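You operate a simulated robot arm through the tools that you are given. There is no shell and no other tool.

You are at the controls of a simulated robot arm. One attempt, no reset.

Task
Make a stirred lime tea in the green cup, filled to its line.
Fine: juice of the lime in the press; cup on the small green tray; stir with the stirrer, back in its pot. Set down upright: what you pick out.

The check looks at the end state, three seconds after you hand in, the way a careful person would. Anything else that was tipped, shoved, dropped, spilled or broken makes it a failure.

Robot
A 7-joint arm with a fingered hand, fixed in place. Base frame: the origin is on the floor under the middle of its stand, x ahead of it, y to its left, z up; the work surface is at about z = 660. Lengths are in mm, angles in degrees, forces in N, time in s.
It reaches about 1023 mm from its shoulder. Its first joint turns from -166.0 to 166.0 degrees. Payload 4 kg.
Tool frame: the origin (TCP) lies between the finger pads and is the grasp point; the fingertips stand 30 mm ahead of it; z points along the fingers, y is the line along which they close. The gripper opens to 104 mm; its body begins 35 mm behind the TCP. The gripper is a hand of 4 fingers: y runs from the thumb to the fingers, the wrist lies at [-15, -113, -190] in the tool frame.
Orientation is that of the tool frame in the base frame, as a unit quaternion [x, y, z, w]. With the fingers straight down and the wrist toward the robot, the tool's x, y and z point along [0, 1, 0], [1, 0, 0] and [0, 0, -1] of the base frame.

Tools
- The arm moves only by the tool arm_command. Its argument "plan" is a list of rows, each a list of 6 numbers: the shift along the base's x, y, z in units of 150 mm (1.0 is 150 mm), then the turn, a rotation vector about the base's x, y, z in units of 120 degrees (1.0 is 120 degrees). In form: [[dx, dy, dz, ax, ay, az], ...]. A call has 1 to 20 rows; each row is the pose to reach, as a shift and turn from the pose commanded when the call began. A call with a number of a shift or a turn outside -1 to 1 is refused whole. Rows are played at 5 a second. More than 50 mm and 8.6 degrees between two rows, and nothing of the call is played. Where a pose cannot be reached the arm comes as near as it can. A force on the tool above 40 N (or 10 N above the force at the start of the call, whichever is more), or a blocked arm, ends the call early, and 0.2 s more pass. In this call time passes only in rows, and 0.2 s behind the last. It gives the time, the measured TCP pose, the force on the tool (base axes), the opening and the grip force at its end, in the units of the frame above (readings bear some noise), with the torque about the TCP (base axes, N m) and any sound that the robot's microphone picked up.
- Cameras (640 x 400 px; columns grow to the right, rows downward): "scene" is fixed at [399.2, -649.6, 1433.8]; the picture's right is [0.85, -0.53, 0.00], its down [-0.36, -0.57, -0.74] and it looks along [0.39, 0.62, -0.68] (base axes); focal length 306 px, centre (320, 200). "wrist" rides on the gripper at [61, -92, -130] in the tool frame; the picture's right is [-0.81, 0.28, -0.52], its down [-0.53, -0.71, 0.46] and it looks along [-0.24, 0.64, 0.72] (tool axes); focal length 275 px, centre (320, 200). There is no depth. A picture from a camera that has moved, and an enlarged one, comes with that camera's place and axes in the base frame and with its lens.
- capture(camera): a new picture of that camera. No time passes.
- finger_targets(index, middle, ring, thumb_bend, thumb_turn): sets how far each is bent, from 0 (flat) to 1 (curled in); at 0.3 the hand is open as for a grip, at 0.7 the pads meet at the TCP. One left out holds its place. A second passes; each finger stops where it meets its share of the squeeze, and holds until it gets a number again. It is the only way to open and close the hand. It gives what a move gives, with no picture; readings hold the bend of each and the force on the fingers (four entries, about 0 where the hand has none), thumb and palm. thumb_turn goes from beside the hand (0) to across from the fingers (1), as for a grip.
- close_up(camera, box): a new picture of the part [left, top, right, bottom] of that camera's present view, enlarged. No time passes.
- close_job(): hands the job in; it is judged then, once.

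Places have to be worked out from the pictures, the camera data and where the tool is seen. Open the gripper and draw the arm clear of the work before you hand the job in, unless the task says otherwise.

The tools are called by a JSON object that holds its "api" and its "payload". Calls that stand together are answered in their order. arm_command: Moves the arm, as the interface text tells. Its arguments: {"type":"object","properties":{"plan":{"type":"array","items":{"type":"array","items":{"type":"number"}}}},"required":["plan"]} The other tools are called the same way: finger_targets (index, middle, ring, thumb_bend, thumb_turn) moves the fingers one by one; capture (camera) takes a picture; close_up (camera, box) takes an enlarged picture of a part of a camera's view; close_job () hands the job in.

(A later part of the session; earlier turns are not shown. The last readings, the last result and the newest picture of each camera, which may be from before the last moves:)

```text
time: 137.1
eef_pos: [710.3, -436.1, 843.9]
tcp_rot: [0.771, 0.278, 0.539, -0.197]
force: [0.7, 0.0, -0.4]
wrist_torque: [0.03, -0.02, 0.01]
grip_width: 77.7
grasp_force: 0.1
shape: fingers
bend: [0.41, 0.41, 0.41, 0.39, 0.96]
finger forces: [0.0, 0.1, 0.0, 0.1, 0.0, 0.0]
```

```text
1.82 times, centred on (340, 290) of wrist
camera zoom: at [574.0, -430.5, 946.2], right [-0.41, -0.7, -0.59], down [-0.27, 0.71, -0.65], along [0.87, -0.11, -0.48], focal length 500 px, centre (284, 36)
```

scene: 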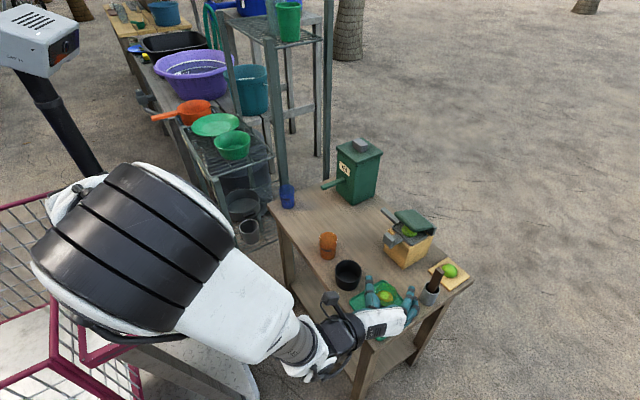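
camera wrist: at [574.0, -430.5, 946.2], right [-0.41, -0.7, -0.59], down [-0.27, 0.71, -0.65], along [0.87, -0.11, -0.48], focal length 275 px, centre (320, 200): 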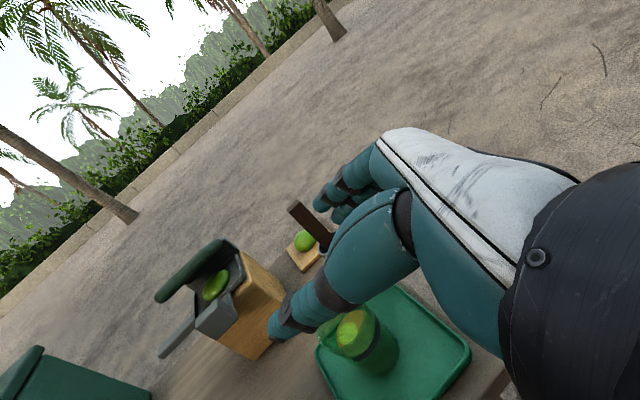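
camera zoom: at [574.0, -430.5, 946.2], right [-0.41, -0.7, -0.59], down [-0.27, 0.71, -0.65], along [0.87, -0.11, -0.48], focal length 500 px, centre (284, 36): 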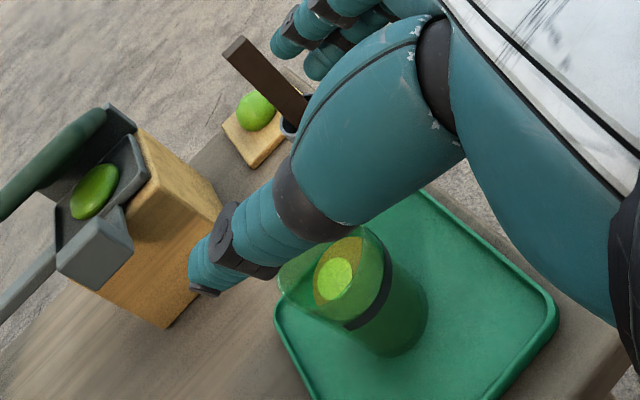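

The stirrer is an upright flat stick, about 25 mm wide along y and 10 mm thick along x, standing in its pot at about (876, -442) with its top near z=800. I rise and turn the hand straight down first.

{"api": "arm_command", "payload": {"plan": [[0.02, 0, 0.2, 0, 0, 0], [0.05, 0, 0.4, -0.0417, 0.0497, 0], [0.08, 0, 0.6, -0.0833, 0.0994, 0], [0.1, 0, 0.7, -0.125, 0.149, 0], [0.15, 0, 0.75, -0.1667, 0.1988, 0], [0.2, 0, 0.75, -0.2083, 0.2485, 0], [0.25, 0, 0.75, -0.25, 0.298, 0], [0.3, 0, 0.75, -0.2917, 0.348, 0], [0.35, 0, 0.75, -0.333, 0.3976, 0], [0.4, 0, 0.75, -0.375, 0.447, 0]]}}

{"api": "capture", "payload": {"camera": "wrist"}}

{"api": "capture", "payload": {"camera": "scene"}}

```text
time: 139.3
eef_pos: [767.1, -437.7, 957.5]
tcp_rot: [0.941, 0.338, -0.001, 0.0]
force: [-0.3, -0.4, -0.4]
wrist_torque: [0.01, -0.06, 0.01]
grip_width: 77.7
grasp_force: 0.2
shape: fingers
bend: [0.41, 0.41, 0.41, 0.39, 0.96]
finger forces: [0.0, 0.0, 0.1, 0.0, 0.0, 0.0]
```

```text
taken
camera wrist: at [756.3, -327.7, 1088.8], right [-0.45, -0.73, 0.52], down [-0.87, 0.21, -0.45], along [0.22, -0.65, -0.72], focal length 275 px, centre (320, 200)
```

wrist: 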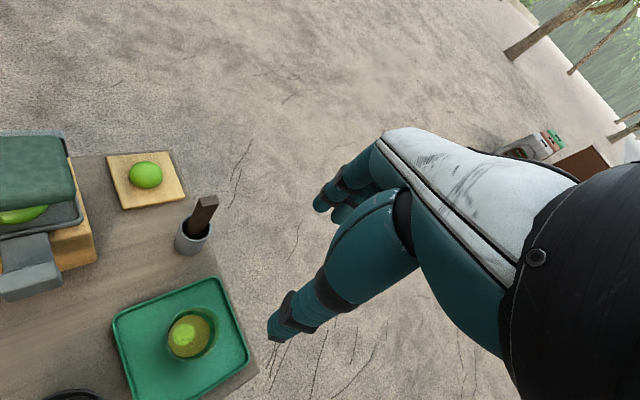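

```text
taken
```

scene: 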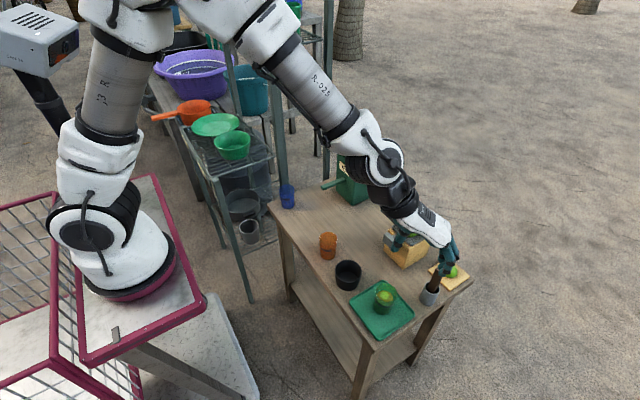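

Now I have good views of both the cup on the tray and the stirrer. I enlarge them to fix their positions and the stick's orientation.

{"api": "close_up", "payload": {"camera": "wrist", "box": [160, 180, 240, 260]}}

{"api": "close_up", "payload": {"camera": "wrist", "box": [110, 270, 260, 400]}}

{"api": "close_up", "payload": {"camera": "scene", "box": [345, 265, 425, 345]}}

```text
5.00 times, centred on (200, 220) of wrist
camera zoom: at [756.3, -327.7, 1088.8], right [-0.45, -0.73, 0.52], down [-0.87, 0.21, -0.45], along [0.22, -0.65, -0.72], focal length 1376 px, centre (920, 100)
```

zoom: 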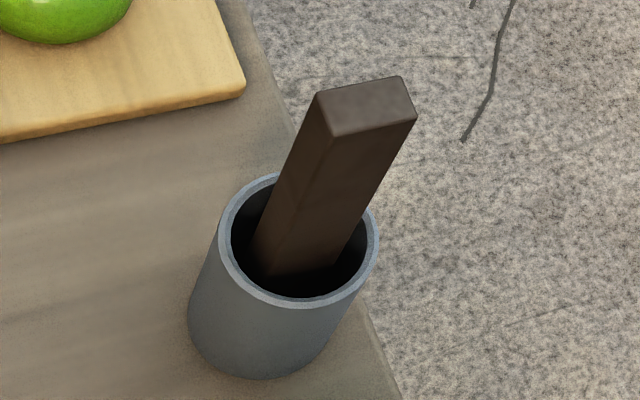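

```text
3.08 times, centred on (185, 335) of wrist
camera zoom: at [756.3, -327.7, 1088.8], right [-0.45, -0.73, 0.52], down [-0.87, 0.21, -0.45], along [0.22, -0.65, -0.72], focal length 847 px, centre (735, -215)
```

zoom: 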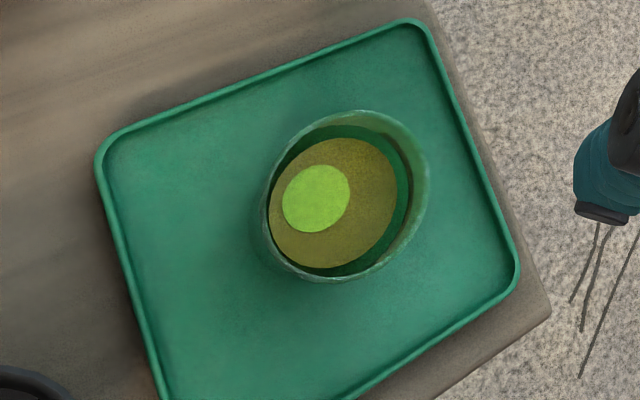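

```text
5.00 times, centred on (385, 305) of scene
camera zoom: at [399.2, -649.6, 1433.8], right [0.85, -0.53, 0.0], down [-0.36, -0.57, -0.74], along [0.39, 0.62, -0.68], focal length 1530 px, centre (-5, -325)
```

zoom: 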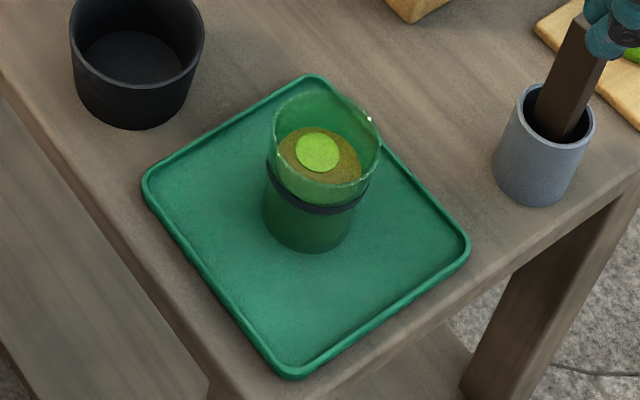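

The stick stands vertically at about (880, -439), 10 mm thick along x, top near z=795. I turn the hand back to the default heading, so it closes along x, and move above the stick.

{"api": "arm_command", "payload": {"plan": [[0.1, 0, 0, 0, 0, 0.0601], [0.2, 0, 0, 0, 0, 0.1202], [0.3, 0, 0, 0, 0, 0.1803], [0.4, 0, 0, 0, 0, 0.2404], [0.5, 0, 0, 0, 0, 0.3005], [0.6, 0, 0, 0, 0, 0.3606], [0.7, 0, 0, 0, 0, 0.4207], [0.753, -0.009, -0.1, 0, 0, 0.4207]]}}

{"api": "capture", "payload": {"camera": "wrist"}}

{"api": "close_up", "payload": {"camera": "scene", "box": [370, 180, 490, 320]}}

```text
time: 141.1
eef_pos: [882.2, -438.3, 943.0]
tcp_rot: [0.706, 0.708, 0.0, 0.0]
force: [0.5, -0.9, 0.5]
wrist_torque: [0.01, -0.04, -0.03]
grip_width: 77.8
grasp_force: 0.2
shape: fingers
bend: [0.41, 0.41, 0.41, 0.39, 0.96]
finger forces: [0.0, 0.0, 0.0, 0.0, 0.0, 0.0]
```

```text
taken
camera wrist: at [789.5, -376.4, 1073.9], right [0.28, -0.81, 0.52], down [-0.71, -0.54, -0.46], along [0.65, -0.24, -0.72], focal length 275 px, centre (320, 200)
```

wrist: 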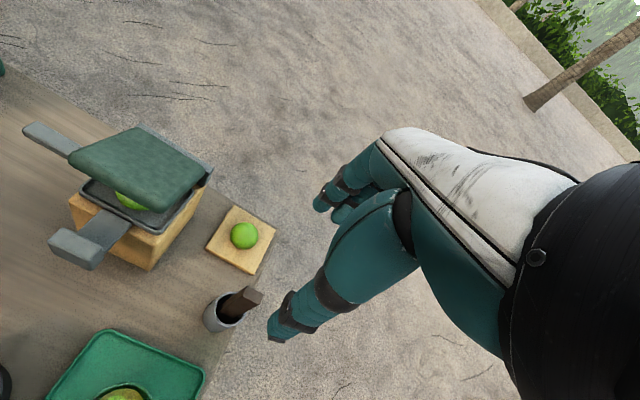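

```text
2.86 times, centred on (430, 250) of scene
camera zoom: at [399.2, -649.6, 1433.8], right [0.85, -0.53, 0.0], down [-0.36, -0.57, -0.74], along [0.39, 0.62, -0.68], focal length 874 px, centre (6, 57)
```

zoom: 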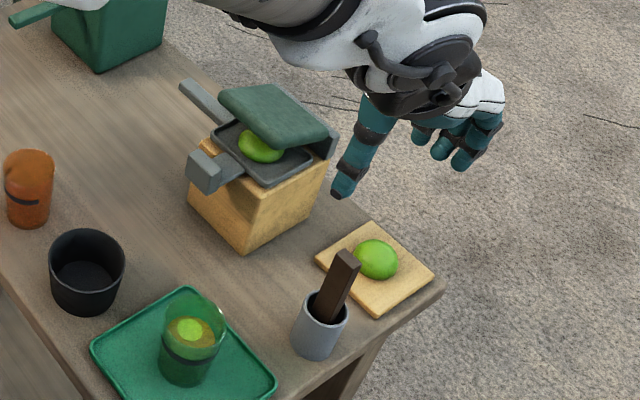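

The hand is above the stick. I descend partway with the fingers straddling it along x, then check.

{"api": "arm_command", "payload": {"plan": [[-0.005, -0.01, -0.3, 0, 0, 0], [-0.005, -0.01, -0.6, 0, 0, 0], [-0.005, -0.01, -0.85, 0, 0, 0]]}}

{"api": "capture", "payload": {"camera": "wrist"}}

{"api": "close_up", "payload": {"camera": "scene", "box": [370, 200, 490, 320]}}

```text
time: 141.9
eef_pos: [879.0, -439.9, 817.6]
tcp_rot: [0.706, 0.708, 0.0, 0.0]
force: [-0.3, 0.6, 0.0]
wrist_torque: [0.0, 0.01, -0.03]
grip_width: 78.2
grasp_force: 0.2
shape: fingers
bend: [0.41, 0.41, 0.41, 0.39, 0.96]
finger forces: [0.0, 0.0, 0.1, 0.0, 0.0, 0.0]
```

```text
taken
camera wrist: at [787.3, -378.0, 948.2], right [0.28, -0.81, 0.52], down [-0.71, -0.54, -0.46], along [0.65, -0.24, -0.72], focal length 275 px, centre (320, 200)
```

wrist: 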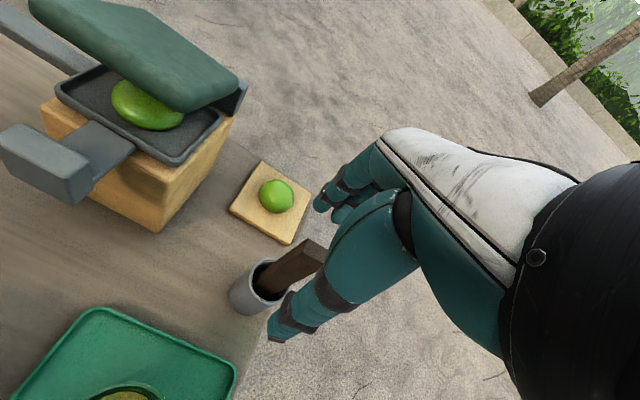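

```text
3.33 times, centred on (430, 260) of scene
camera zoom: at [399.2, -649.6, 1433.8], right [0.85, -0.53, 0.0], down [-0.36, -0.57, -0.74], along [0.39, 0.62, -0.68], focal length 1020 px, centre (-47, 0)
```

zoom: 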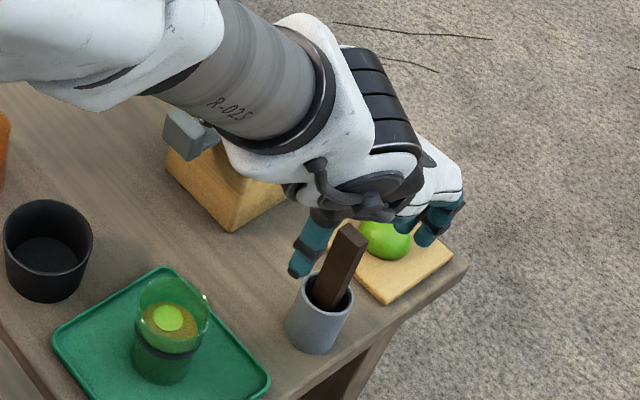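

The stick is between thumb and fingers. I go down the rest, to TCP z≈770.

{"api": "arm_command", "payload": {"plan": [[0, 0, -0.1, 0, 0, 0], [0.005, 0, -0.2, 0, 0, 0], [0.008, 0, -0.27, 0, 0, 0], [0.008, 0, -0.31, 0, 0, 0]]}}

{"api": "capture", "payload": {"camera": "wrist"}}

{"api": "close_up", "payload": {"camera": "scene", "box": [390, 220, 480, 320]}}

```text
time: 142.9
eef_pos: [881.7, -440.4, 770.4]
tcp_rot: [0.705, 0.71, -0.001, 0.0]
force: [0.4, 0.9, 0.3]
wrist_torque: [0.01, 0.0, 0.01]
grip_width: 77.6
grasp_force: 0.0
shape: fingers
bend: [0.41, 0.41, 0.41, 0.39, 0.96]
finger forces: [0.0, 0.0, 0.0, 0.0, 0.0, 0.0]
```

```text
taken
camera wrist: at [790.1, -378.0, 900.8], right [0.28, -0.81, 0.52], down [-0.71, -0.54, -0.46], along [0.65, -0.24, -0.72], focal length 275 px, centre (320, 200)
```

wrist: 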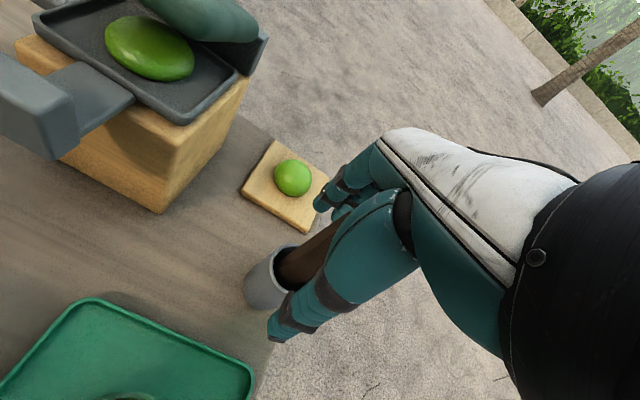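

```text
4.00 times, centred on (435, 270) of scene
camera zoom: at [399.2, -649.6, 1433.8], right [0.85, -0.53, 0.0], down [-0.36, -0.57, -0.74], along [0.39, 0.62, -0.68], focal length 1224 px, centre (-140, -80)
```

zoom: 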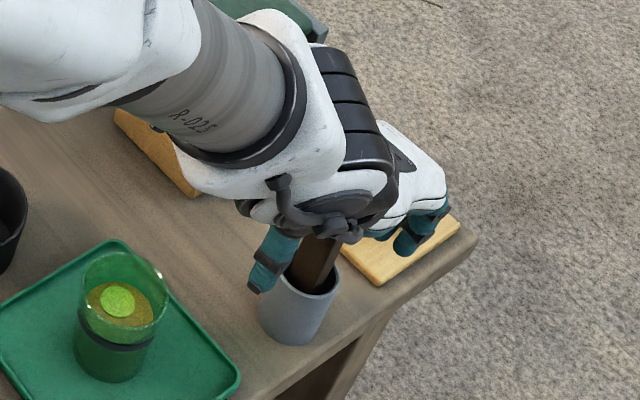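

I close gradually on the stick, keeping both sides symmetric.

{"api": "finger_targets", "payload": {"index": 0.56, "middle": 0.56, "ring": 0.56, "thumb_bend": 0.56}}

{"api": "finger_targets", "payload": {"index": 0.62, "middle": 0.62, "ring": 0.62, "thumb_bend": 0.62}}

{"api": "close_up", "payload": {"camera": "scene", "box": [390, 220, 480, 320]}}

{"api": "close_up", "payload": {"camera": "wrist", "box": [220, 140, 420, 360]}}

```text
time: 143.9
eef_pos: [881.6, -439.4, 770.6]
tcp_rot: [0.706, 0.708, -0.001, 0.001]
force: [0.2, -1.1, 0.7]
wrist_torque: [0.01, 0.02, 0.01]
grip_width: 36.8
grasp_force: 0.0
shape: fingers
bend: [0.56, 0.56, 0.56, 0.56, 0.98]
finger forces: [0.0, 0.0, 0.0, 0.1, 0.0, 0.0]
```

```text
time: 144.9
eef_pos: [881.4, -439.3, 770.4]
tcp_rot: [0.706, 0.708, 0.0, 0.0]
force: [0.1, -0.6, -0.1]
wrist_torque: [0.01, -0.01, -0.01]
grip_width: 21.5
grasp_force: 0.1
shape: fingers
bend: [0.62, 0.62, 0.62, 0.62, 0.98]
finger forces: [0.0, 0.0, 0.0, 0.0, 0.0, 0.0]
```

```text
4.00 times, centred on (435, 270) of scene
camera zoom: at [399.2, -649.6, 1433.8], right [0.85, -0.53, 0.0], down [-0.36, -0.57, -0.74], along [0.39, 0.62, -0.68], focal length 1224 px, centre (-140, -80)
```

zoom: 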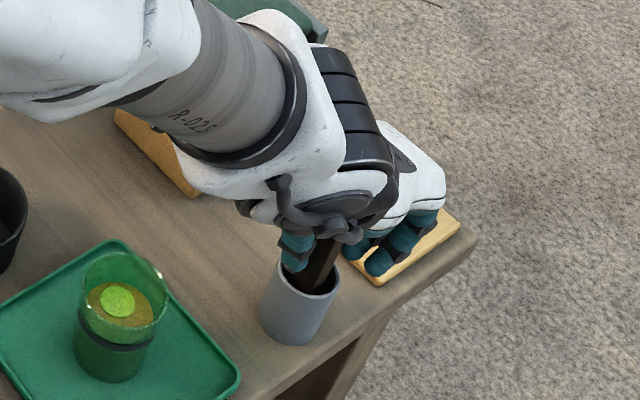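

```text
1.82 times, centred on (320, 250) of wrist
camera zoom: at [790.0, -378.1, 900.8], right [0.28, -0.81, 0.52], down [-0.71, -0.54, -0.46], along [0.65, -0.24, -0.72], focal length 500 px, centre (320, 109)
```

zoom: 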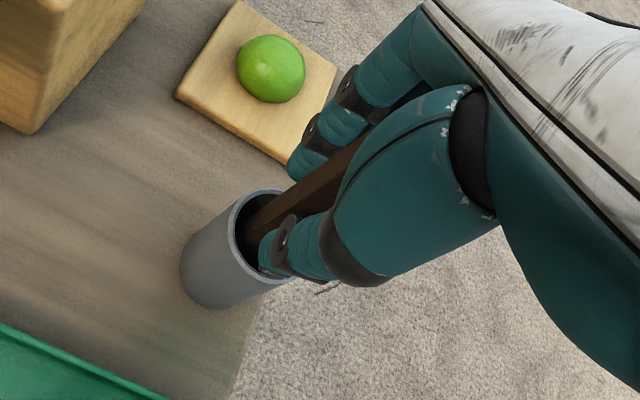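

The opening is 21 mm around a 10 mm stick, with no contact yet. I continue in fine steps.

{"api": "finger_targets", "payload": {"index": 0.65, "middle": 0.65, "ring": 0.65, "thumb_bend": 0.65}}

{"api": "finger_targets", "payload": {"index": 0.68, "middle": 0.68, "ring": 0.68, "thumb_bend": 0.67}}

{"api": "close_up", "payload": {"camera": "scene", "box": [390, 220, 480, 320]}}

{"api": "close_up", "payload": {"camera": "wrist", "box": [220, 140, 420, 360]}}

```text
time: 145.9
eef_pos: [881.9, -440.8, 771.9]
tcp_rot: [0.706, 0.708, 0.0, 0.0]
force: [0.7, -0.1, 0.2]
wrist_torque: [-0.01, 0.01, 0.05]
grip_width: 14.0
grasp_force: 0.0
shape: fingers
bend: [0.65, 0.65, 0.65, 0.65, 0.99]
finger forces: [0.0, 0.0, 0.0, 0.0, 0.1, 0.0]
```

```text
time: 146.9
eef_pos: [881.0, -439.9, 769.8]
tcp_rot: [0.706, 0.708, 0.001, 0.0]
force: [-0.3, -0.3, -0.3]
wrist_torque: [0.02, -0.01, 0.03]
grip_width: 9.9
grasp_force: 1.2
shape: fingers
bend: [0.67, 0.67, 0.68, 0.66, 0.99]
finger forces: [0.8, 0.5, 0.0, 0.0, 1.3, 0.0]
```

```text
4.00 times, centred on (435, 270) of scene
camera zoom: at [399.2, -649.6, 1433.8], right [0.85, -0.53, 0.0], down [-0.36, -0.57, -0.74], along [0.39, 0.62, -0.68], focal length 1224 px, centre (-140, -80)
```

zoom: 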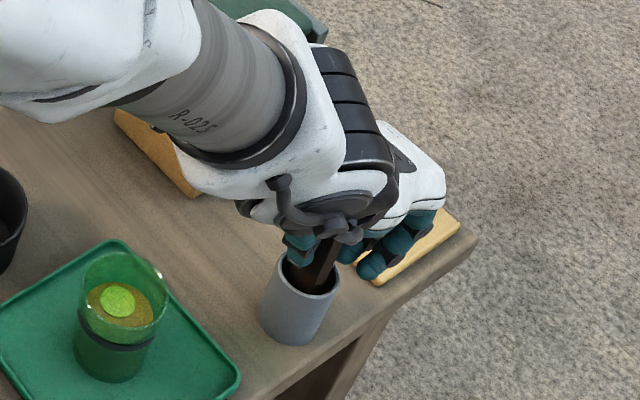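

```text
1.82 times, centred on (320, 250) of wrist
camera zoom: at [790.0, -378.1, 900.8], right [0.28, -0.81, 0.52], down [-0.71, -0.54, -0.46], along [0.65, -0.24, -0.72], focal length 500 px, centre (320, 109)
```

zoom: 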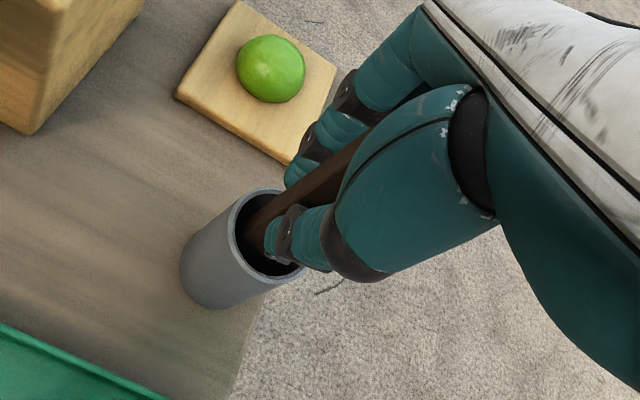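

The stick is gripped by index, middle and thumb. I tighten the grip.

{"api": "finger_targets", "payload": {"index": 0.74, "middle": 0.74, "ring": 0.7, "thumb_bend": 0.72}}

{"api": "close_up", "payload": {"camera": "wrist", "box": [220, 140, 420, 360]}}

```text
time: 147.9
eef_pos: [881.4, -439.6, 770.0]
tcp_rot: [0.706, 0.708, 0.0, -0.001]
force: [-0.9, 0.3, -0.2]
wrist_torque: [0.05, 0.05, -0.02]
grip_width: 7.6
grasp_force: 8.2
shape: fingers
bend: [0.73, 0.73, 0.7, 0.66, 0.98]
finger forces: [5.3, 2.5, 0.0, 0.0, 8.4, 0.0]
```

```text
1.82 times, centred on (320, 250) of wrist
camera zoom: at [790.0, -378.1, 900.8], right [0.28, -0.81, 0.52], down [-0.71, -0.54, -0.46], along [0.65, -0.24, -0.72], focal length 500 px, centre (320, 109)
```

zoom: 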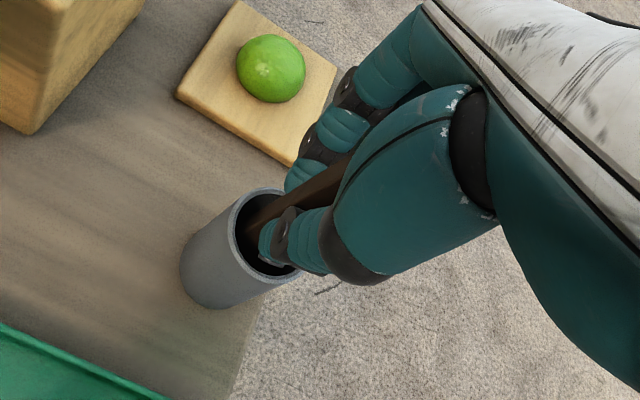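

The grip is at 8 N. I lift slowly by 20 mm and check that the pot stays put.

{"api": "arm_command", "payload": {"plan": [[0, 0, 0.03, 0, 0, 0], [0, 0, 0.08, 0, 0, 0], [0, 0, 0.14, 0, 0, 0]]}}

{"api": "close_up", "payload": {"camera": "wrist", "box": [180, 140, 420, 380]}}

{"api": "close_up", "payload": {"camera": "scene", "box": [390, 220, 480, 320]}}

```text
time: 148.7
eef_pos: [882.3, -439.7, 790.0]
tcp_rot: [0.706, 0.708, 0.0, 0.0]
force: [0.6, -0.3, -0.5]
wrist_torque: [0.01, 0.1, 0.0]
grip_width: 7.9
grasp_force: 8.2
shape: fingers
bend: [0.73, 0.73, 0.7, 0.66, 0.98]
finger forces: [5.2, 2.6, 0.1, 0.1, 8.5, 0.0]
```

```text
1.67 times, centred on (300, 260) of wrist
camera zoom: at [790.0, -378.0, 920.9], right [0.28, -0.81, 0.52], down [-0.71, -0.54, -0.46], along [0.65, -0.24, -0.72], focal length 459 px, centre (353, 100)
```

zoom: 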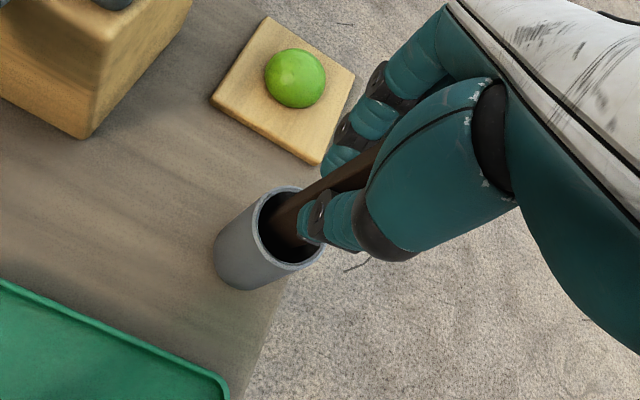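

```text
4.00 times, centred on (435, 270) of scene
camera zoom: at [399.2, -649.6, 1433.8], right [0.85, -0.53, 0.0], down [-0.36, -0.57, -0.74], along [0.39, 0.62, -0.68], focal length 1224 px, centre (-140, -80)
```

zoom: 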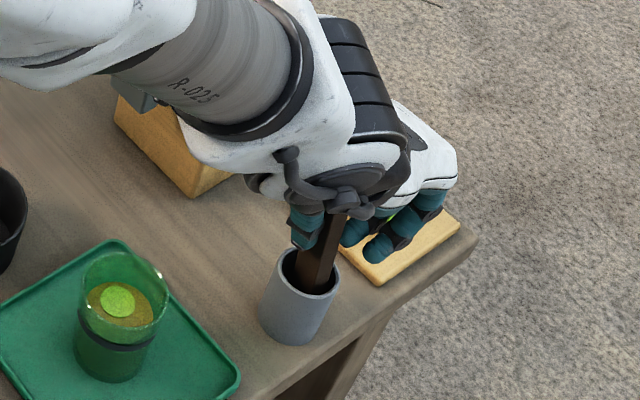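

The pot stays in place and the stick comes up. I continue lifting until its lower end clears the pot and the cup height.

{"api": "arm_command", "payload": {"plan": [[0, 0, 0.1, 0, 0, 0], [0, 0, 0.22, 0, 0, 0], [0, 0, 0.36, 0, 0, 0], [0, 0, 0.5, 0, 0, 0], [0, 0, 0.64, 0, 0, 0], [0, 0, 0.76, 0, 0, 0]]}}

{"api": "capture", "payload": {"camera": "wrist"}}

{"api": "close_up", "payload": {"camera": "scene", "box": [360, 200, 480, 320]}}

```text
time: 150.1
eef_pos: [881.6, -439.3, 902.5]
tcp_rot: [0.706, 0.708, -0.001, 0.001]
force: [0.2, -0.3, -1.3]
wrist_torque: [-0.02, -0.01, 0.01]
grip_width: 7.9
grasp_force: 8.6
shape: fingers
bend: [0.73, 0.73, 0.7, 0.66, 0.98]
finger forces: [5.8, 2.9, 0.0, 0.1, 8.8, 0.1]
```

```text
taken
camera wrist: at [789.5, -377.7, 1033.7], right [0.28, -0.81, 0.52], down [-0.71, -0.54, -0.46], along [0.65, -0.24, -0.72], focal length 275 px, centre (320, 200)
```

wrist: 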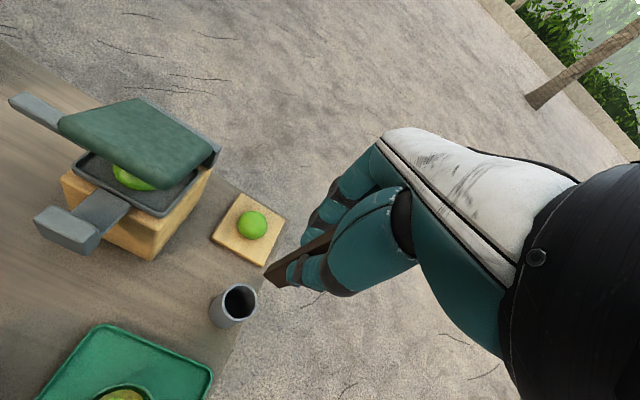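

```text
3.33 times, centred on (420, 260) of scene
camera zoom: at [399.2, -649.6, 1433.8], right [0.85, -0.53, 0.0], down [-0.36, -0.57, -0.74], along [0.39, 0.62, -0.68], focal length 1020 px, centre (-13, 0)
```

zoom: 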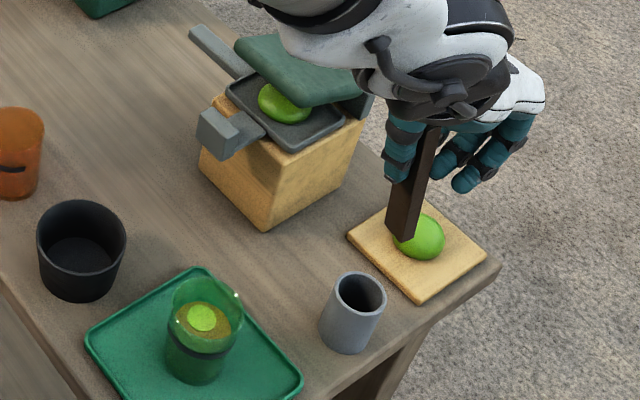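

The stick is out of the pot, but it looks a bit tilted in the grip. I zoom in to find where its lower end is.

{"api": "close_up", "payload": {"camera": "wrist", "box": [240, 210, 350, 310]}}

{"api": "close_up", "payload": {"camera": "scene", "box": [415, 225, 475, 285]}}

```text
4.00 times, centred on (295, 260) of wrist
camera zoom: at [789.5, -377.7, 1033.7], right [0.28, -0.81, 0.52], down [-0.71, -0.54, -0.46], along [0.65, -0.24, -0.72], focal length 1101 px, centre (420, -40)
```

zoom: 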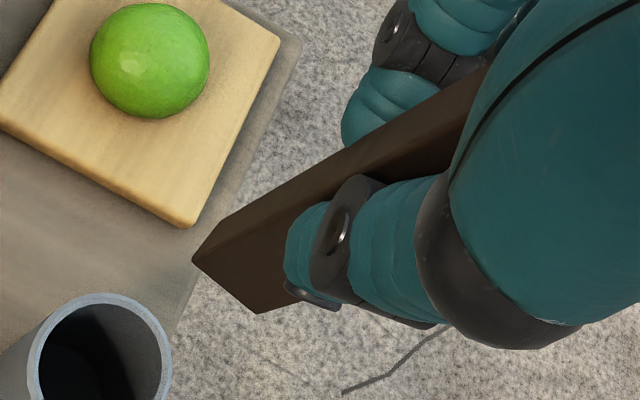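

```text
6.67 times, centred on (445, 255) of scene
camera zoom: at [399.2, -649.6, 1433.8], right [0.85, -0.53, 0.0], down [-0.36, -0.57, -0.74], along [0.39, 0.62, -0.68], focal length 2040 px, centre (-513, -167)
```

zoom: 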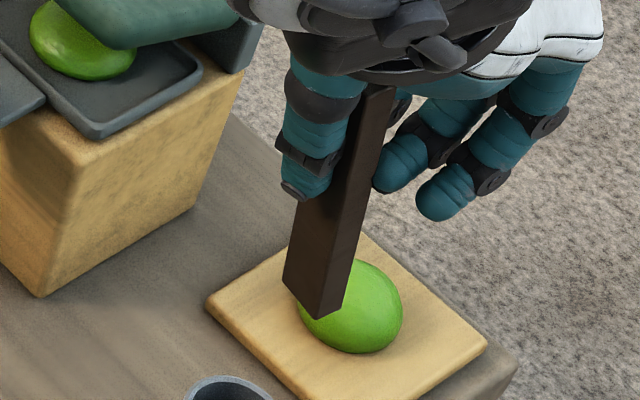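

The lower end is at about (890, -442, 797), so the stick leans about 5° toward +x with its tip 105 mm below the TCP. I carry it over the cup at (756, -391), allowing for that offset.

{"api": "arm_command", "payload": {"plan": [[-0.06, 0.02, 0, 0, 0, 0], [-0.18, 0.07, 0, 0, 0, 0], [-0.32, 0.12, 0, 0, 0, 0], [-0.46, 0.18, 0, 0, 0, 0], [-0.6, 0.23, 0, 0, 0, 0], [-0.72, 0.28, 0, 0, 0, 0], [-0.82, 0.32, 0, 0, 0, 0], [-0.88, 0.34, 0, 0, 0, 0]]}}

{"api": "capture", "payload": {"camera": "wrist"}}

{"api": "capture", "payload": {"camera": "scene"}}

```text
time: 151.9
eef_pos: [747.9, -388.7, 902.5]
tcp_rot: [0.705, 0.709, 0.0, 0.0]
force: [-0.7, -0.4, 0.3]
wrist_torque: [0.01, -0.01, 0.0]
grip_width: 7.7
grasp_force: 8.7
shape: fingers
bend: [0.73, 0.73, 0.7, 0.66, 0.98]
finger forces: [5.8, 2.9, 0.0, 0.0, 8.7, 0.0]
```

```text
taken
camera wrist: at [657.3, -326.3, 1034.5], right [0.28, -0.81, 0.52], down [-0.71, -0.54, -0.46], along [0.65, -0.24, -0.72], focal length 275 px, centre (320, 200)
```

wrist: 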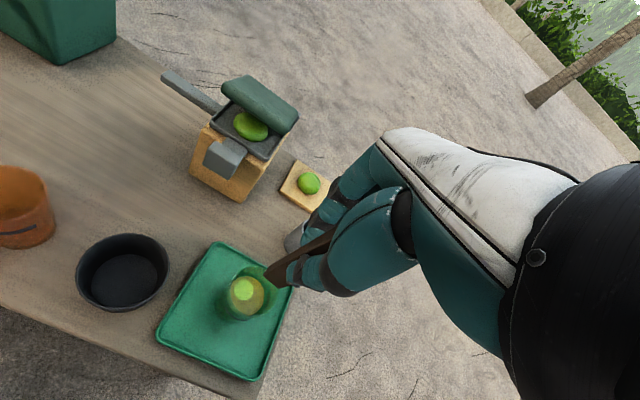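

```text
taken
```

scene: 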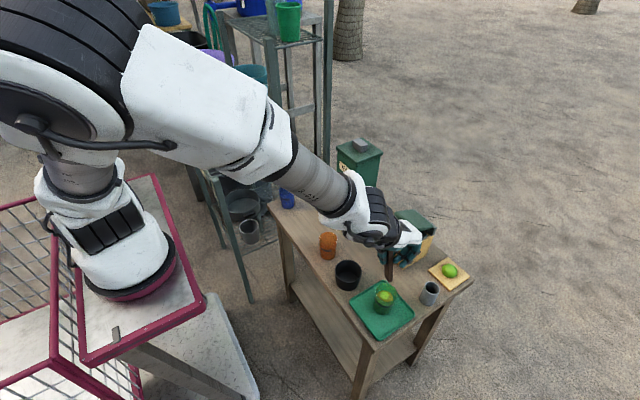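

I zoom in to check the tip's position over the cup mouth.

{"api": "close_up", "payload": {"camera": "wrist", "box": [200, 220, 330, 340]}}

{"api": "close_up", "payload": {"camera": "scene", "box": [350, 235, 430, 335]}}

```text
3.33 times, centred on (265, 280) of wrist
camera zoom: at [657.3, -326.3, 1034.5], right [0.28, -0.81, 0.52], down [-0.71, -0.54, -0.46], along [0.65, -0.24, -0.72], focal length 918 px, centre (503, -67)
```

zoom: 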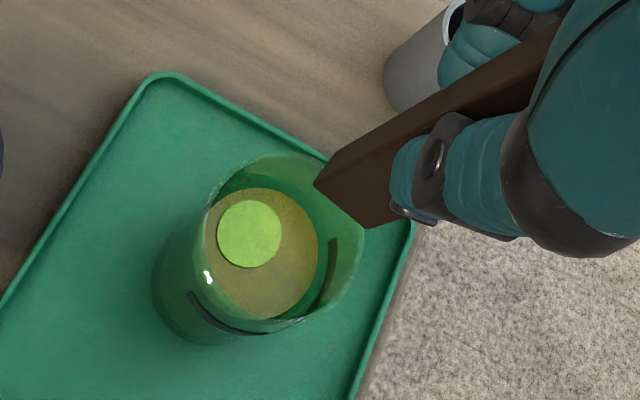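

```text
4.00 times, centred on (390, 285) of scene
camera zoom: at [399.2, -649.6, 1433.8], right [0.85, -0.53, 0.0], down [-0.36, -0.57, -0.74], along [0.39, 0.62, -0.68], focal length 1224 px, centre (40, -140)
```

zoom: 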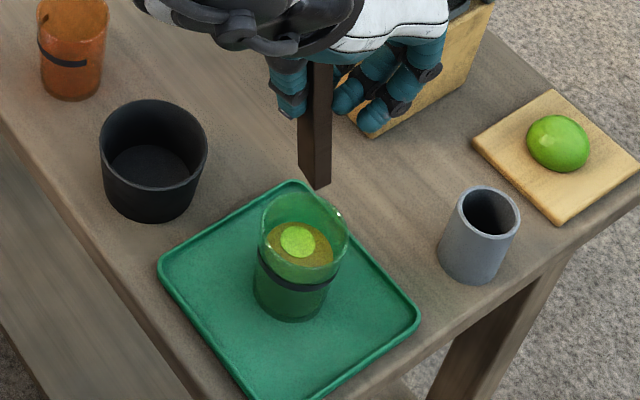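

The tip is centred above the cup. I lower it until it just enters the mouth, then check again.

{"api": "arm_command", "payload": {"plan": [[0, 0, -0.08, 0, 0, 0], [0, 0, -0.18, 0, 0, 0], [0, 0, -0.28, 0, 0, 0], [0, 0, -0.36, 0, 0, 0], [0, 0, -0.41, 0, 0, 0]]}}

{"api": "close_up", "payload": {"camera": "wrist", "box": [200, 220, 330, 340]}}

{"api": "close_up", "payload": {"camera": "scene", "box": [350, 235, 430, 335]}}

```text
time: 153.1
eef_pos: [750.9, -387.4, 841.9]
tcp_rot: [0.706, 0.708, 0.001, 0.0]
force: [0.0, 0.8, 0.8]
wrist_torque: [-0.01, -0.02, 0.0]
grip_width: 8.0
grasp_force: 8.0
shape: fingers
bend: [0.73, 0.73, 0.7, 0.66, 0.98]
finger forces: [5.7, 2.9, 0.0, 0.0, 8.7, 0.0]
```

```text
3.33 times, centred on (265, 280) of wrist
camera zoom: at [657.9, -326.5, 972.8], right [0.28, -0.81, 0.52], down [-0.71, -0.54, -0.46], along [0.65, -0.24, -0.73], focal length 918 px, centre (503, -67)
```

zoom: 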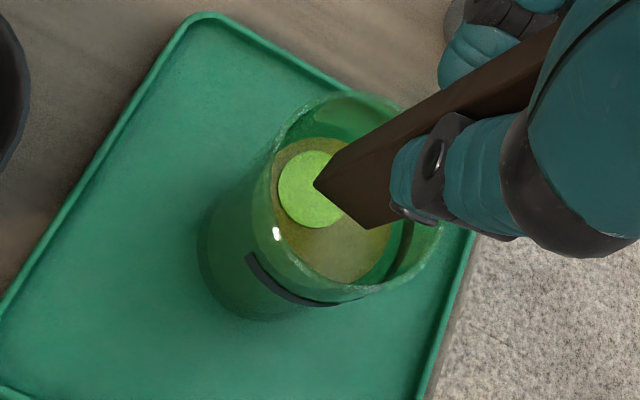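

```text
4.00 times, centred on (390, 285) of scene
camera zoom: at [399.2, -649.6, 1433.8], right [0.85, -0.53, 0.0], down [-0.36, -0.57, -0.74], along [0.39, 0.62, -0.68], focal length 1224 px, centre (40, -140)
```

zoom: 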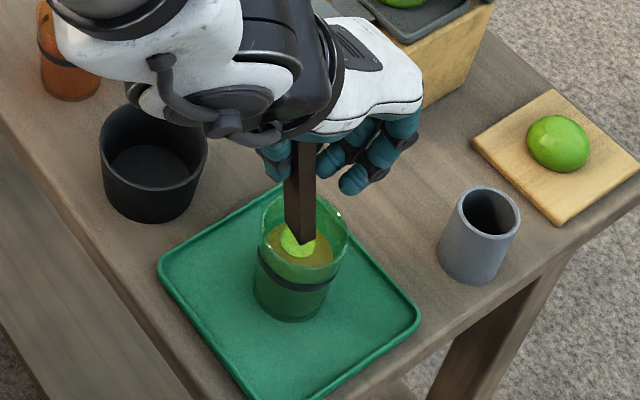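

The tip is right in the middle of the mouth. I lower it into the drink, to about 18 mm above the cup's bottom.

{"api": "arm_command", "payload": {"plan": [[0, 0, -0.06, 0, 0, 0], [0, 0, -0.13, 0, 0, 0], [0, 0, -0.2, 0, 0, 0], [0, 0, -0.27, 0, 0, 0], [0, 0, -0.33, 0, 0, 0]]}}

{"api": "close_up", "payload": {"camera": "wrist", "box": [200, 200, 340, 340]}}

{"api": "close_up", "payload": {"camera": "scene", "box": [350, 245, 420, 325]}}

```text
time: 154.3
eef_pos: [749.0, -387.1, 793.1]
tcp_rot: [0.706, 0.708, -0.001, 0.0]
force: [0.3, -0.1, -0.1]
wrist_torque: [0.02, 0.0, -0.01]
grip_width: 7.9
grasp_force: 9.0
shape: fingers
bend: [0.73, 0.73, 0.7, 0.66, 0.98]
finger forces: [5.9, 2.8, 0.0, 0.0, 8.7, 0.0]
```

```text
2.86 times, centred on (270, 270) of wrist
camera zoom: at [657.4, -327.1, 923.4], right [0.28, -0.81, 0.52], down [-0.71, -0.54, -0.46], along [0.65, -0.24, -0.73], focal length 786 px, centre (463, 0)
```

zoom: 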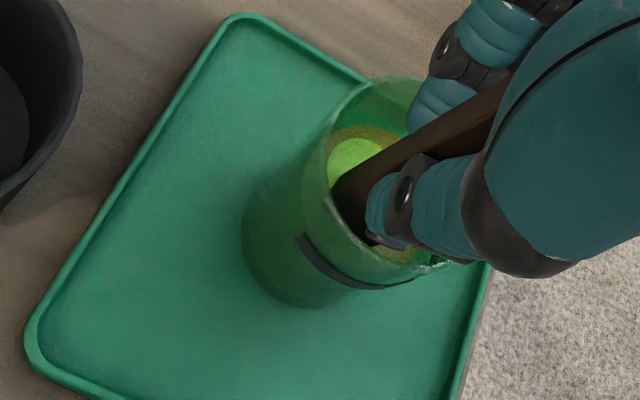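

```text
5.00 times, centred on (385, 285) of scene
camera zoom: at [399.2, -649.6, 1433.8], right [0.85, -0.53, 0.0], down [-0.36, -0.57, -0.74], along [0.39, 0.62, -0.68], focal length 1530 px, centre (-5, -225)
```

zoom: 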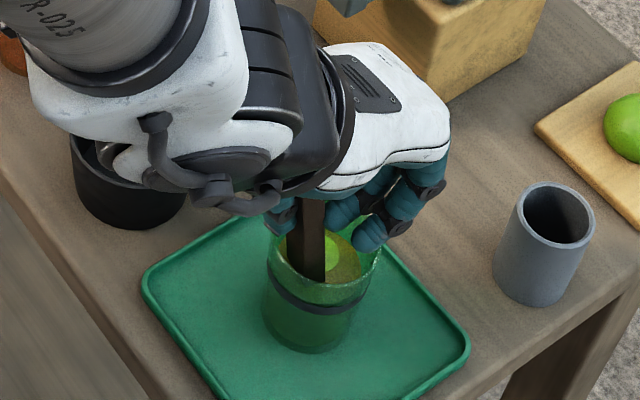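

The stick is in the drink without touching the walls (forces near zero). I stir with small ellipses.

{"api": "arm_command", "payload": {"plan": [[0.02, 0, 0, 0, 0, 0], [0.02, 0.012, 0, 0, 0, 0], [-0.02, 0.012, 0, 0, 0, 0], [-0.035, 0, 0, 0, 0, 0], [-0.02, -0.012, 0, 0, 0, 0], [0.02, -0.012, 0, 0, 0, 0], [0.035, 0, 0, 0, 0, 0], [0.02, 0.014, 0, 0, 0, 0], [-0.02, 0.014, 0, 0, 0, 0], [-0.035, 0, 0, 0, 0, 0], [-0.02, -0.014, 0, 0, 0, 0], [0.02, -0.014, 0, 0, 0, 0], [0.035, 0, 0, 0, 0, 0], [0.02, 0.014, 0, 0, 0, 0], [-0.02, 0.014, 0, 0, 0, 0], [-0.035, 0, 0, 0, 0, 0], [-0.02, -0.014, 0, 0, 0, 0], [0.02, -0.014, 0, 0, 0, 0], [0.035, 0, 0, 0, 0, 0], [0, 0, 0, 0, 0, 0]]}}

{"api": "close_up", "payload": {"camera": "wrist", "box": [200, 200, 340, 340]}}

{"api": "close_up", "payload": {"camera": "scene", "box": [350, 245, 420, 325]}}

```text
time: 158.5
eef_pos: [748.8, -388.9, 792.8]
tcp_rot: [0.706, 0.709, 0.001, 0.0]
force: [-0.4, 0.0, -1.3]
wrist_torque: [-0.03, 0.04, 0.03]
grip_width: 7.9
grasp_force: 8.9
shape: fingers
bend: [0.73, 0.73, 0.7, 0.66, 0.98]
finger forces: [5.8, 2.9, 0.0, 0.0, 8.5, 0.1]
```

```text
2.86 times, centred on (270, 270) of wrist
camera zoom: at [657.5, -327.1, 922.9], right [0.28, -0.81, 0.52], down [-0.71, -0.54, -0.46], along [0.65, -0.24, -0.72], focal length 786 px, centre (463, 0)
```

zoom: 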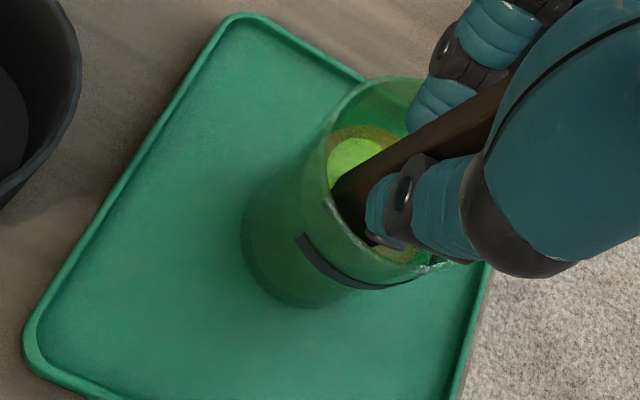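

```text
5.00 times, centred on (385, 285) of scene
camera zoom: at [399.2, -649.6, 1433.8], right [0.85, -0.53, 0.0], down [-0.36, -0.57, -0.74], along [0.39, 0.62, -0.68], focal length 1530 px, centre (-5, -225)
```

zoom: 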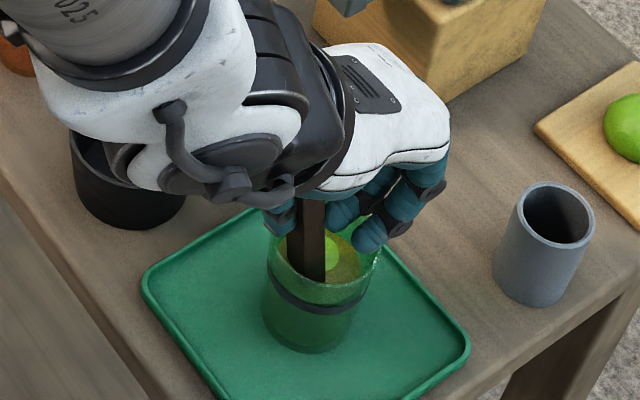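

No wall contact so far, and the patch may be shrinking. I keep stirring with slightly larger and faster loops.

{"api": "arm_command", "payload": {"plan": [[0.04, 0, 0, 0, 0, 0], [0, 0.022, 0, 0, 0, 0], [-0.045, 0, 0, 0, 0, 0], [0, -0.022, 0, 0, 0, 0], [0.045, 0, 0, 0, 0, 0], [0, 0.022, 0, 0, 0, 0], [-0.045, 0, 0, 0, 0, 0], [0, -0.022, 0, 0, 0, 0], [0.045, 0, 0, 0, 0, 0], [0, 0.022, 0, 0, 0, 0], [-0.045, 0, 0, 0, 0, 0], [0, -0.022, 0, 0, 0, 0], [0.045, 0, 0, 0, 0, 0], [0, 0.022, 0, 0, 0, 0], [-0.045, 0, 0, 0, 0, 0], [0, -0.022, 0, 0, 0, 0], [0.045, 0, 0, 0, 0, 0], [0, 0.022, 0, 0, 0, 0], [-0.045, 0, 0, 0, 0, 0], [0, 0, 0, 0, 0, 0]]}}

{"api": "close_up", "payload": {"camera": "wrist", "box": [240, 200, 340, 300]}}

{"api": "close_up", "payload": {"camera": "scene", "box": [365, 265, 405, 315]}}

```text
time: 162.7
eef_pos: [750.6, -388.1, 791.7]
tcp_rot: [0.705, 0.709, 0.0, 0.0]
force: [0.2, -0.3, 0.2]
wrist_torque: [-0.01, 0.03, -0.02]
grip_width: 7.8
grasp_force: 8.5
shape: fingers
bend: [0.73, 0.73, 0.7, 0.66, 0.98]
finger forces: [5.7, 2.9, 0.0, 0.0, 8.6, 0.0]
```

```text
4.00 times, centred on (290, 250) of wrist
camera zoom: at [657.9, -326.9, 923.7], right [0.28, -0.81, 0.52], down [-0.71, -0.54, -0.46], along [0.65, -0.24, -0.72], focal length 1101 px, centre (440, 0)
```

zoom: 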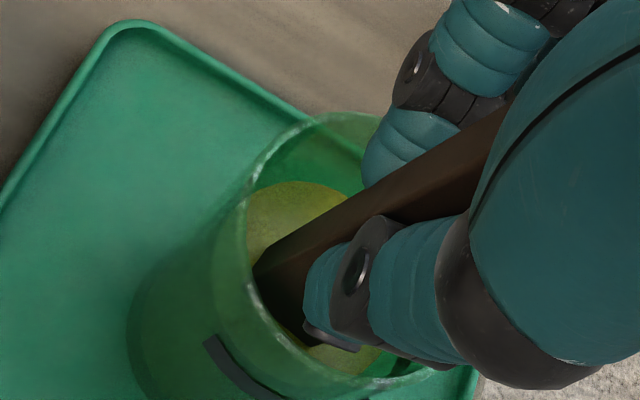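

```text
8.00 times, centred on (385, 290) of scene
camera zoom: at [399.2, -649.6, 1433.8], right [0.85, -0.53, 0.0], down [-0.36, -0.57, -0.74], along [0.39, 0.62, -0.68], focal length 2448 px, centre (-200, -520)
```

zoom: 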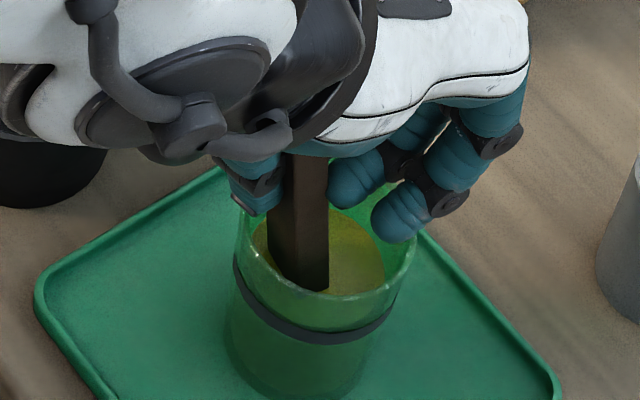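

The bright lime patch is gone and the surface is one uniform yellow-green. I give it one more short stir to be safe.

{"api": "arm_command", "payload": {"plan": [[0.04, 0, 0, 0, 0, 0], [0, 0.022, 0, 0, 0, 0], [-0.045, 0, 0, 0, 0, 0], [0, -0.022, 0, 0, 0, 0], [0.045, 0, 0, 0, 0, 0], [0, 0.022, 0, 0, 0, 0], [-0.045, 0, 0, 0, 0, 0], [0, -0.022, 0, 0, 0, 0], [0.045, 0, 0, 0, 0, 0], [0, 0.022, 0, 0, 0, 0], [-0.045, 0, 0, 0, 0, 0], [0, 0, 0, 0, 0, 0]]}}

{"api": "close_up", "payload": {"camera": "wrist", "box": [240, 200, 340, 300]}}

```text
time: 165.3
eef_pos: [749.8, -388.9, 792.3]
tcp_rot: [0.705, 0.709, 0.0, 0.0]
force: [-0.3, 0.2, 0.0]
wrist_torque: [-0.02, -0.02, -0.02]
grip_width: 7.9
grasp_force: 8.4
shape: fingers
bend: [0.73, 0.73, 0.7, 0.66, 0.98]
finger forces: [5.8, 2.9, 0.0, 0.0, 8.7, 0.0]
```

```text
4.00 times, centred on (290, 250) of wrist
camera zoom: at [658.0, -327.2, 923.7], right [0.28, -0.81, 0.52], down [-0.71, -0.54, -0.46], along [0.65, -0.24, -0.72], focal length 1101 px, centre (440, 0)
```

zoom: 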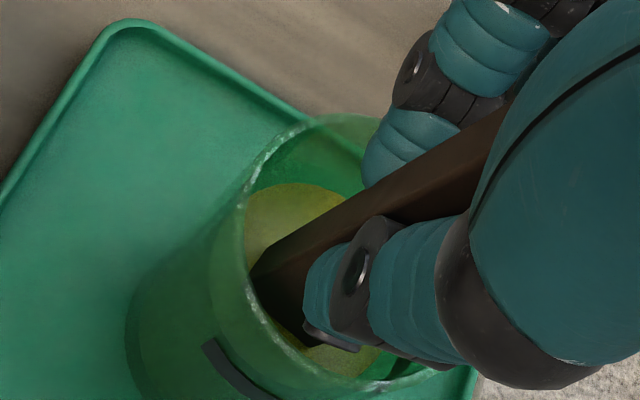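

The drink looks fully mixed. I lift the stick straight up out of the cup, slowly.

{"api": "arm_command", "payload": {"plan": [[0, 0, 0.05, 0, 0, 0], [0, 0, 0.12, 0, 0, 0], [0, 0, 0.2, 0, 0, 0], [0, 0, 0.28, 0, 0, 0], [0, 0, 0.36, 0, 0, 0], [0, 0, 0.44, 0, 0, 0], [0, 0, 0.54, 0, 0, 0], [0, 0, 0.65, 0, 0, 0], [0, 0, 0.75, 0, 0, 0], [0, 0, 0.75, 0, 0, 0], [0, 0, 0.75, 0, 0, 0]]}}

{"api": "close_up", "payload": {"camera": "wrist", "box": [200, 220, 330, 340]}}

{"api": "close_up", "payload": {"camera": "scene", "box": [350, 235, 430, 335]}}

```text
time: 167.7
eef_pos: [747.5, -388.2, 905.9]
tcp_rot: [0.705, 0.709, -0.001, 0.0]
force: [-0.6, 0.5, -0.9]
wrist_torque: [-0.02, 0.03, 0.02]
grip_width: 8.1
grasp_force: 8.4
shape: fingers
bend: [0.73, 0.73, 0.7, 0.66, 0.98]
finger forces: [5.8, 2.9, 0.1, 0.0, 8.7, 0.0]
```

```text
3.33 times, centred on (265, 280) of wrist
camera zoom: at [656.8, -326.7, 1036.0], right [0.28, -0.81, 0.52], down [-0.71, -0.54, -0.46], along [0.65, -0.24, -0.72], focal length 918 px, centre (503, -67)
```

zoom: 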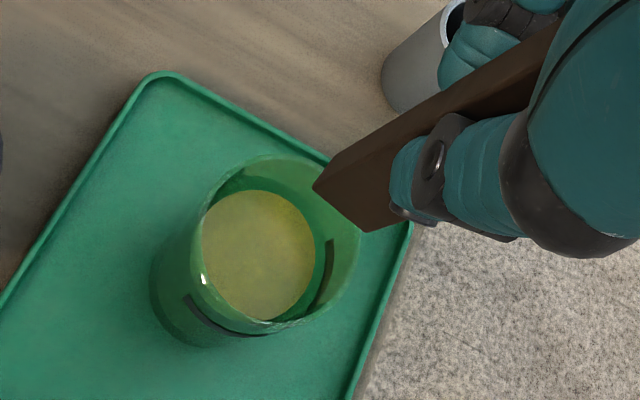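

```text
4.00 times, centred on (390, 285) of scene
camera zoom: at [399.2, -649.6, 1433.8], right [0.85, -0.53, 0.0], down [-0.36, -0.57, -0.74], along [0.39, 0.62, -0.68], focal length 1224 px, centre (40, -140)
```

zoom: 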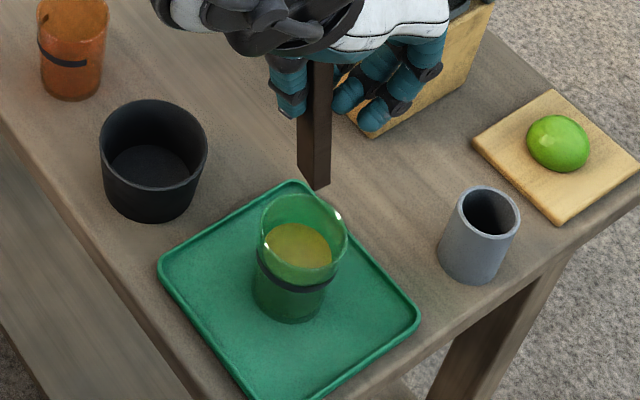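

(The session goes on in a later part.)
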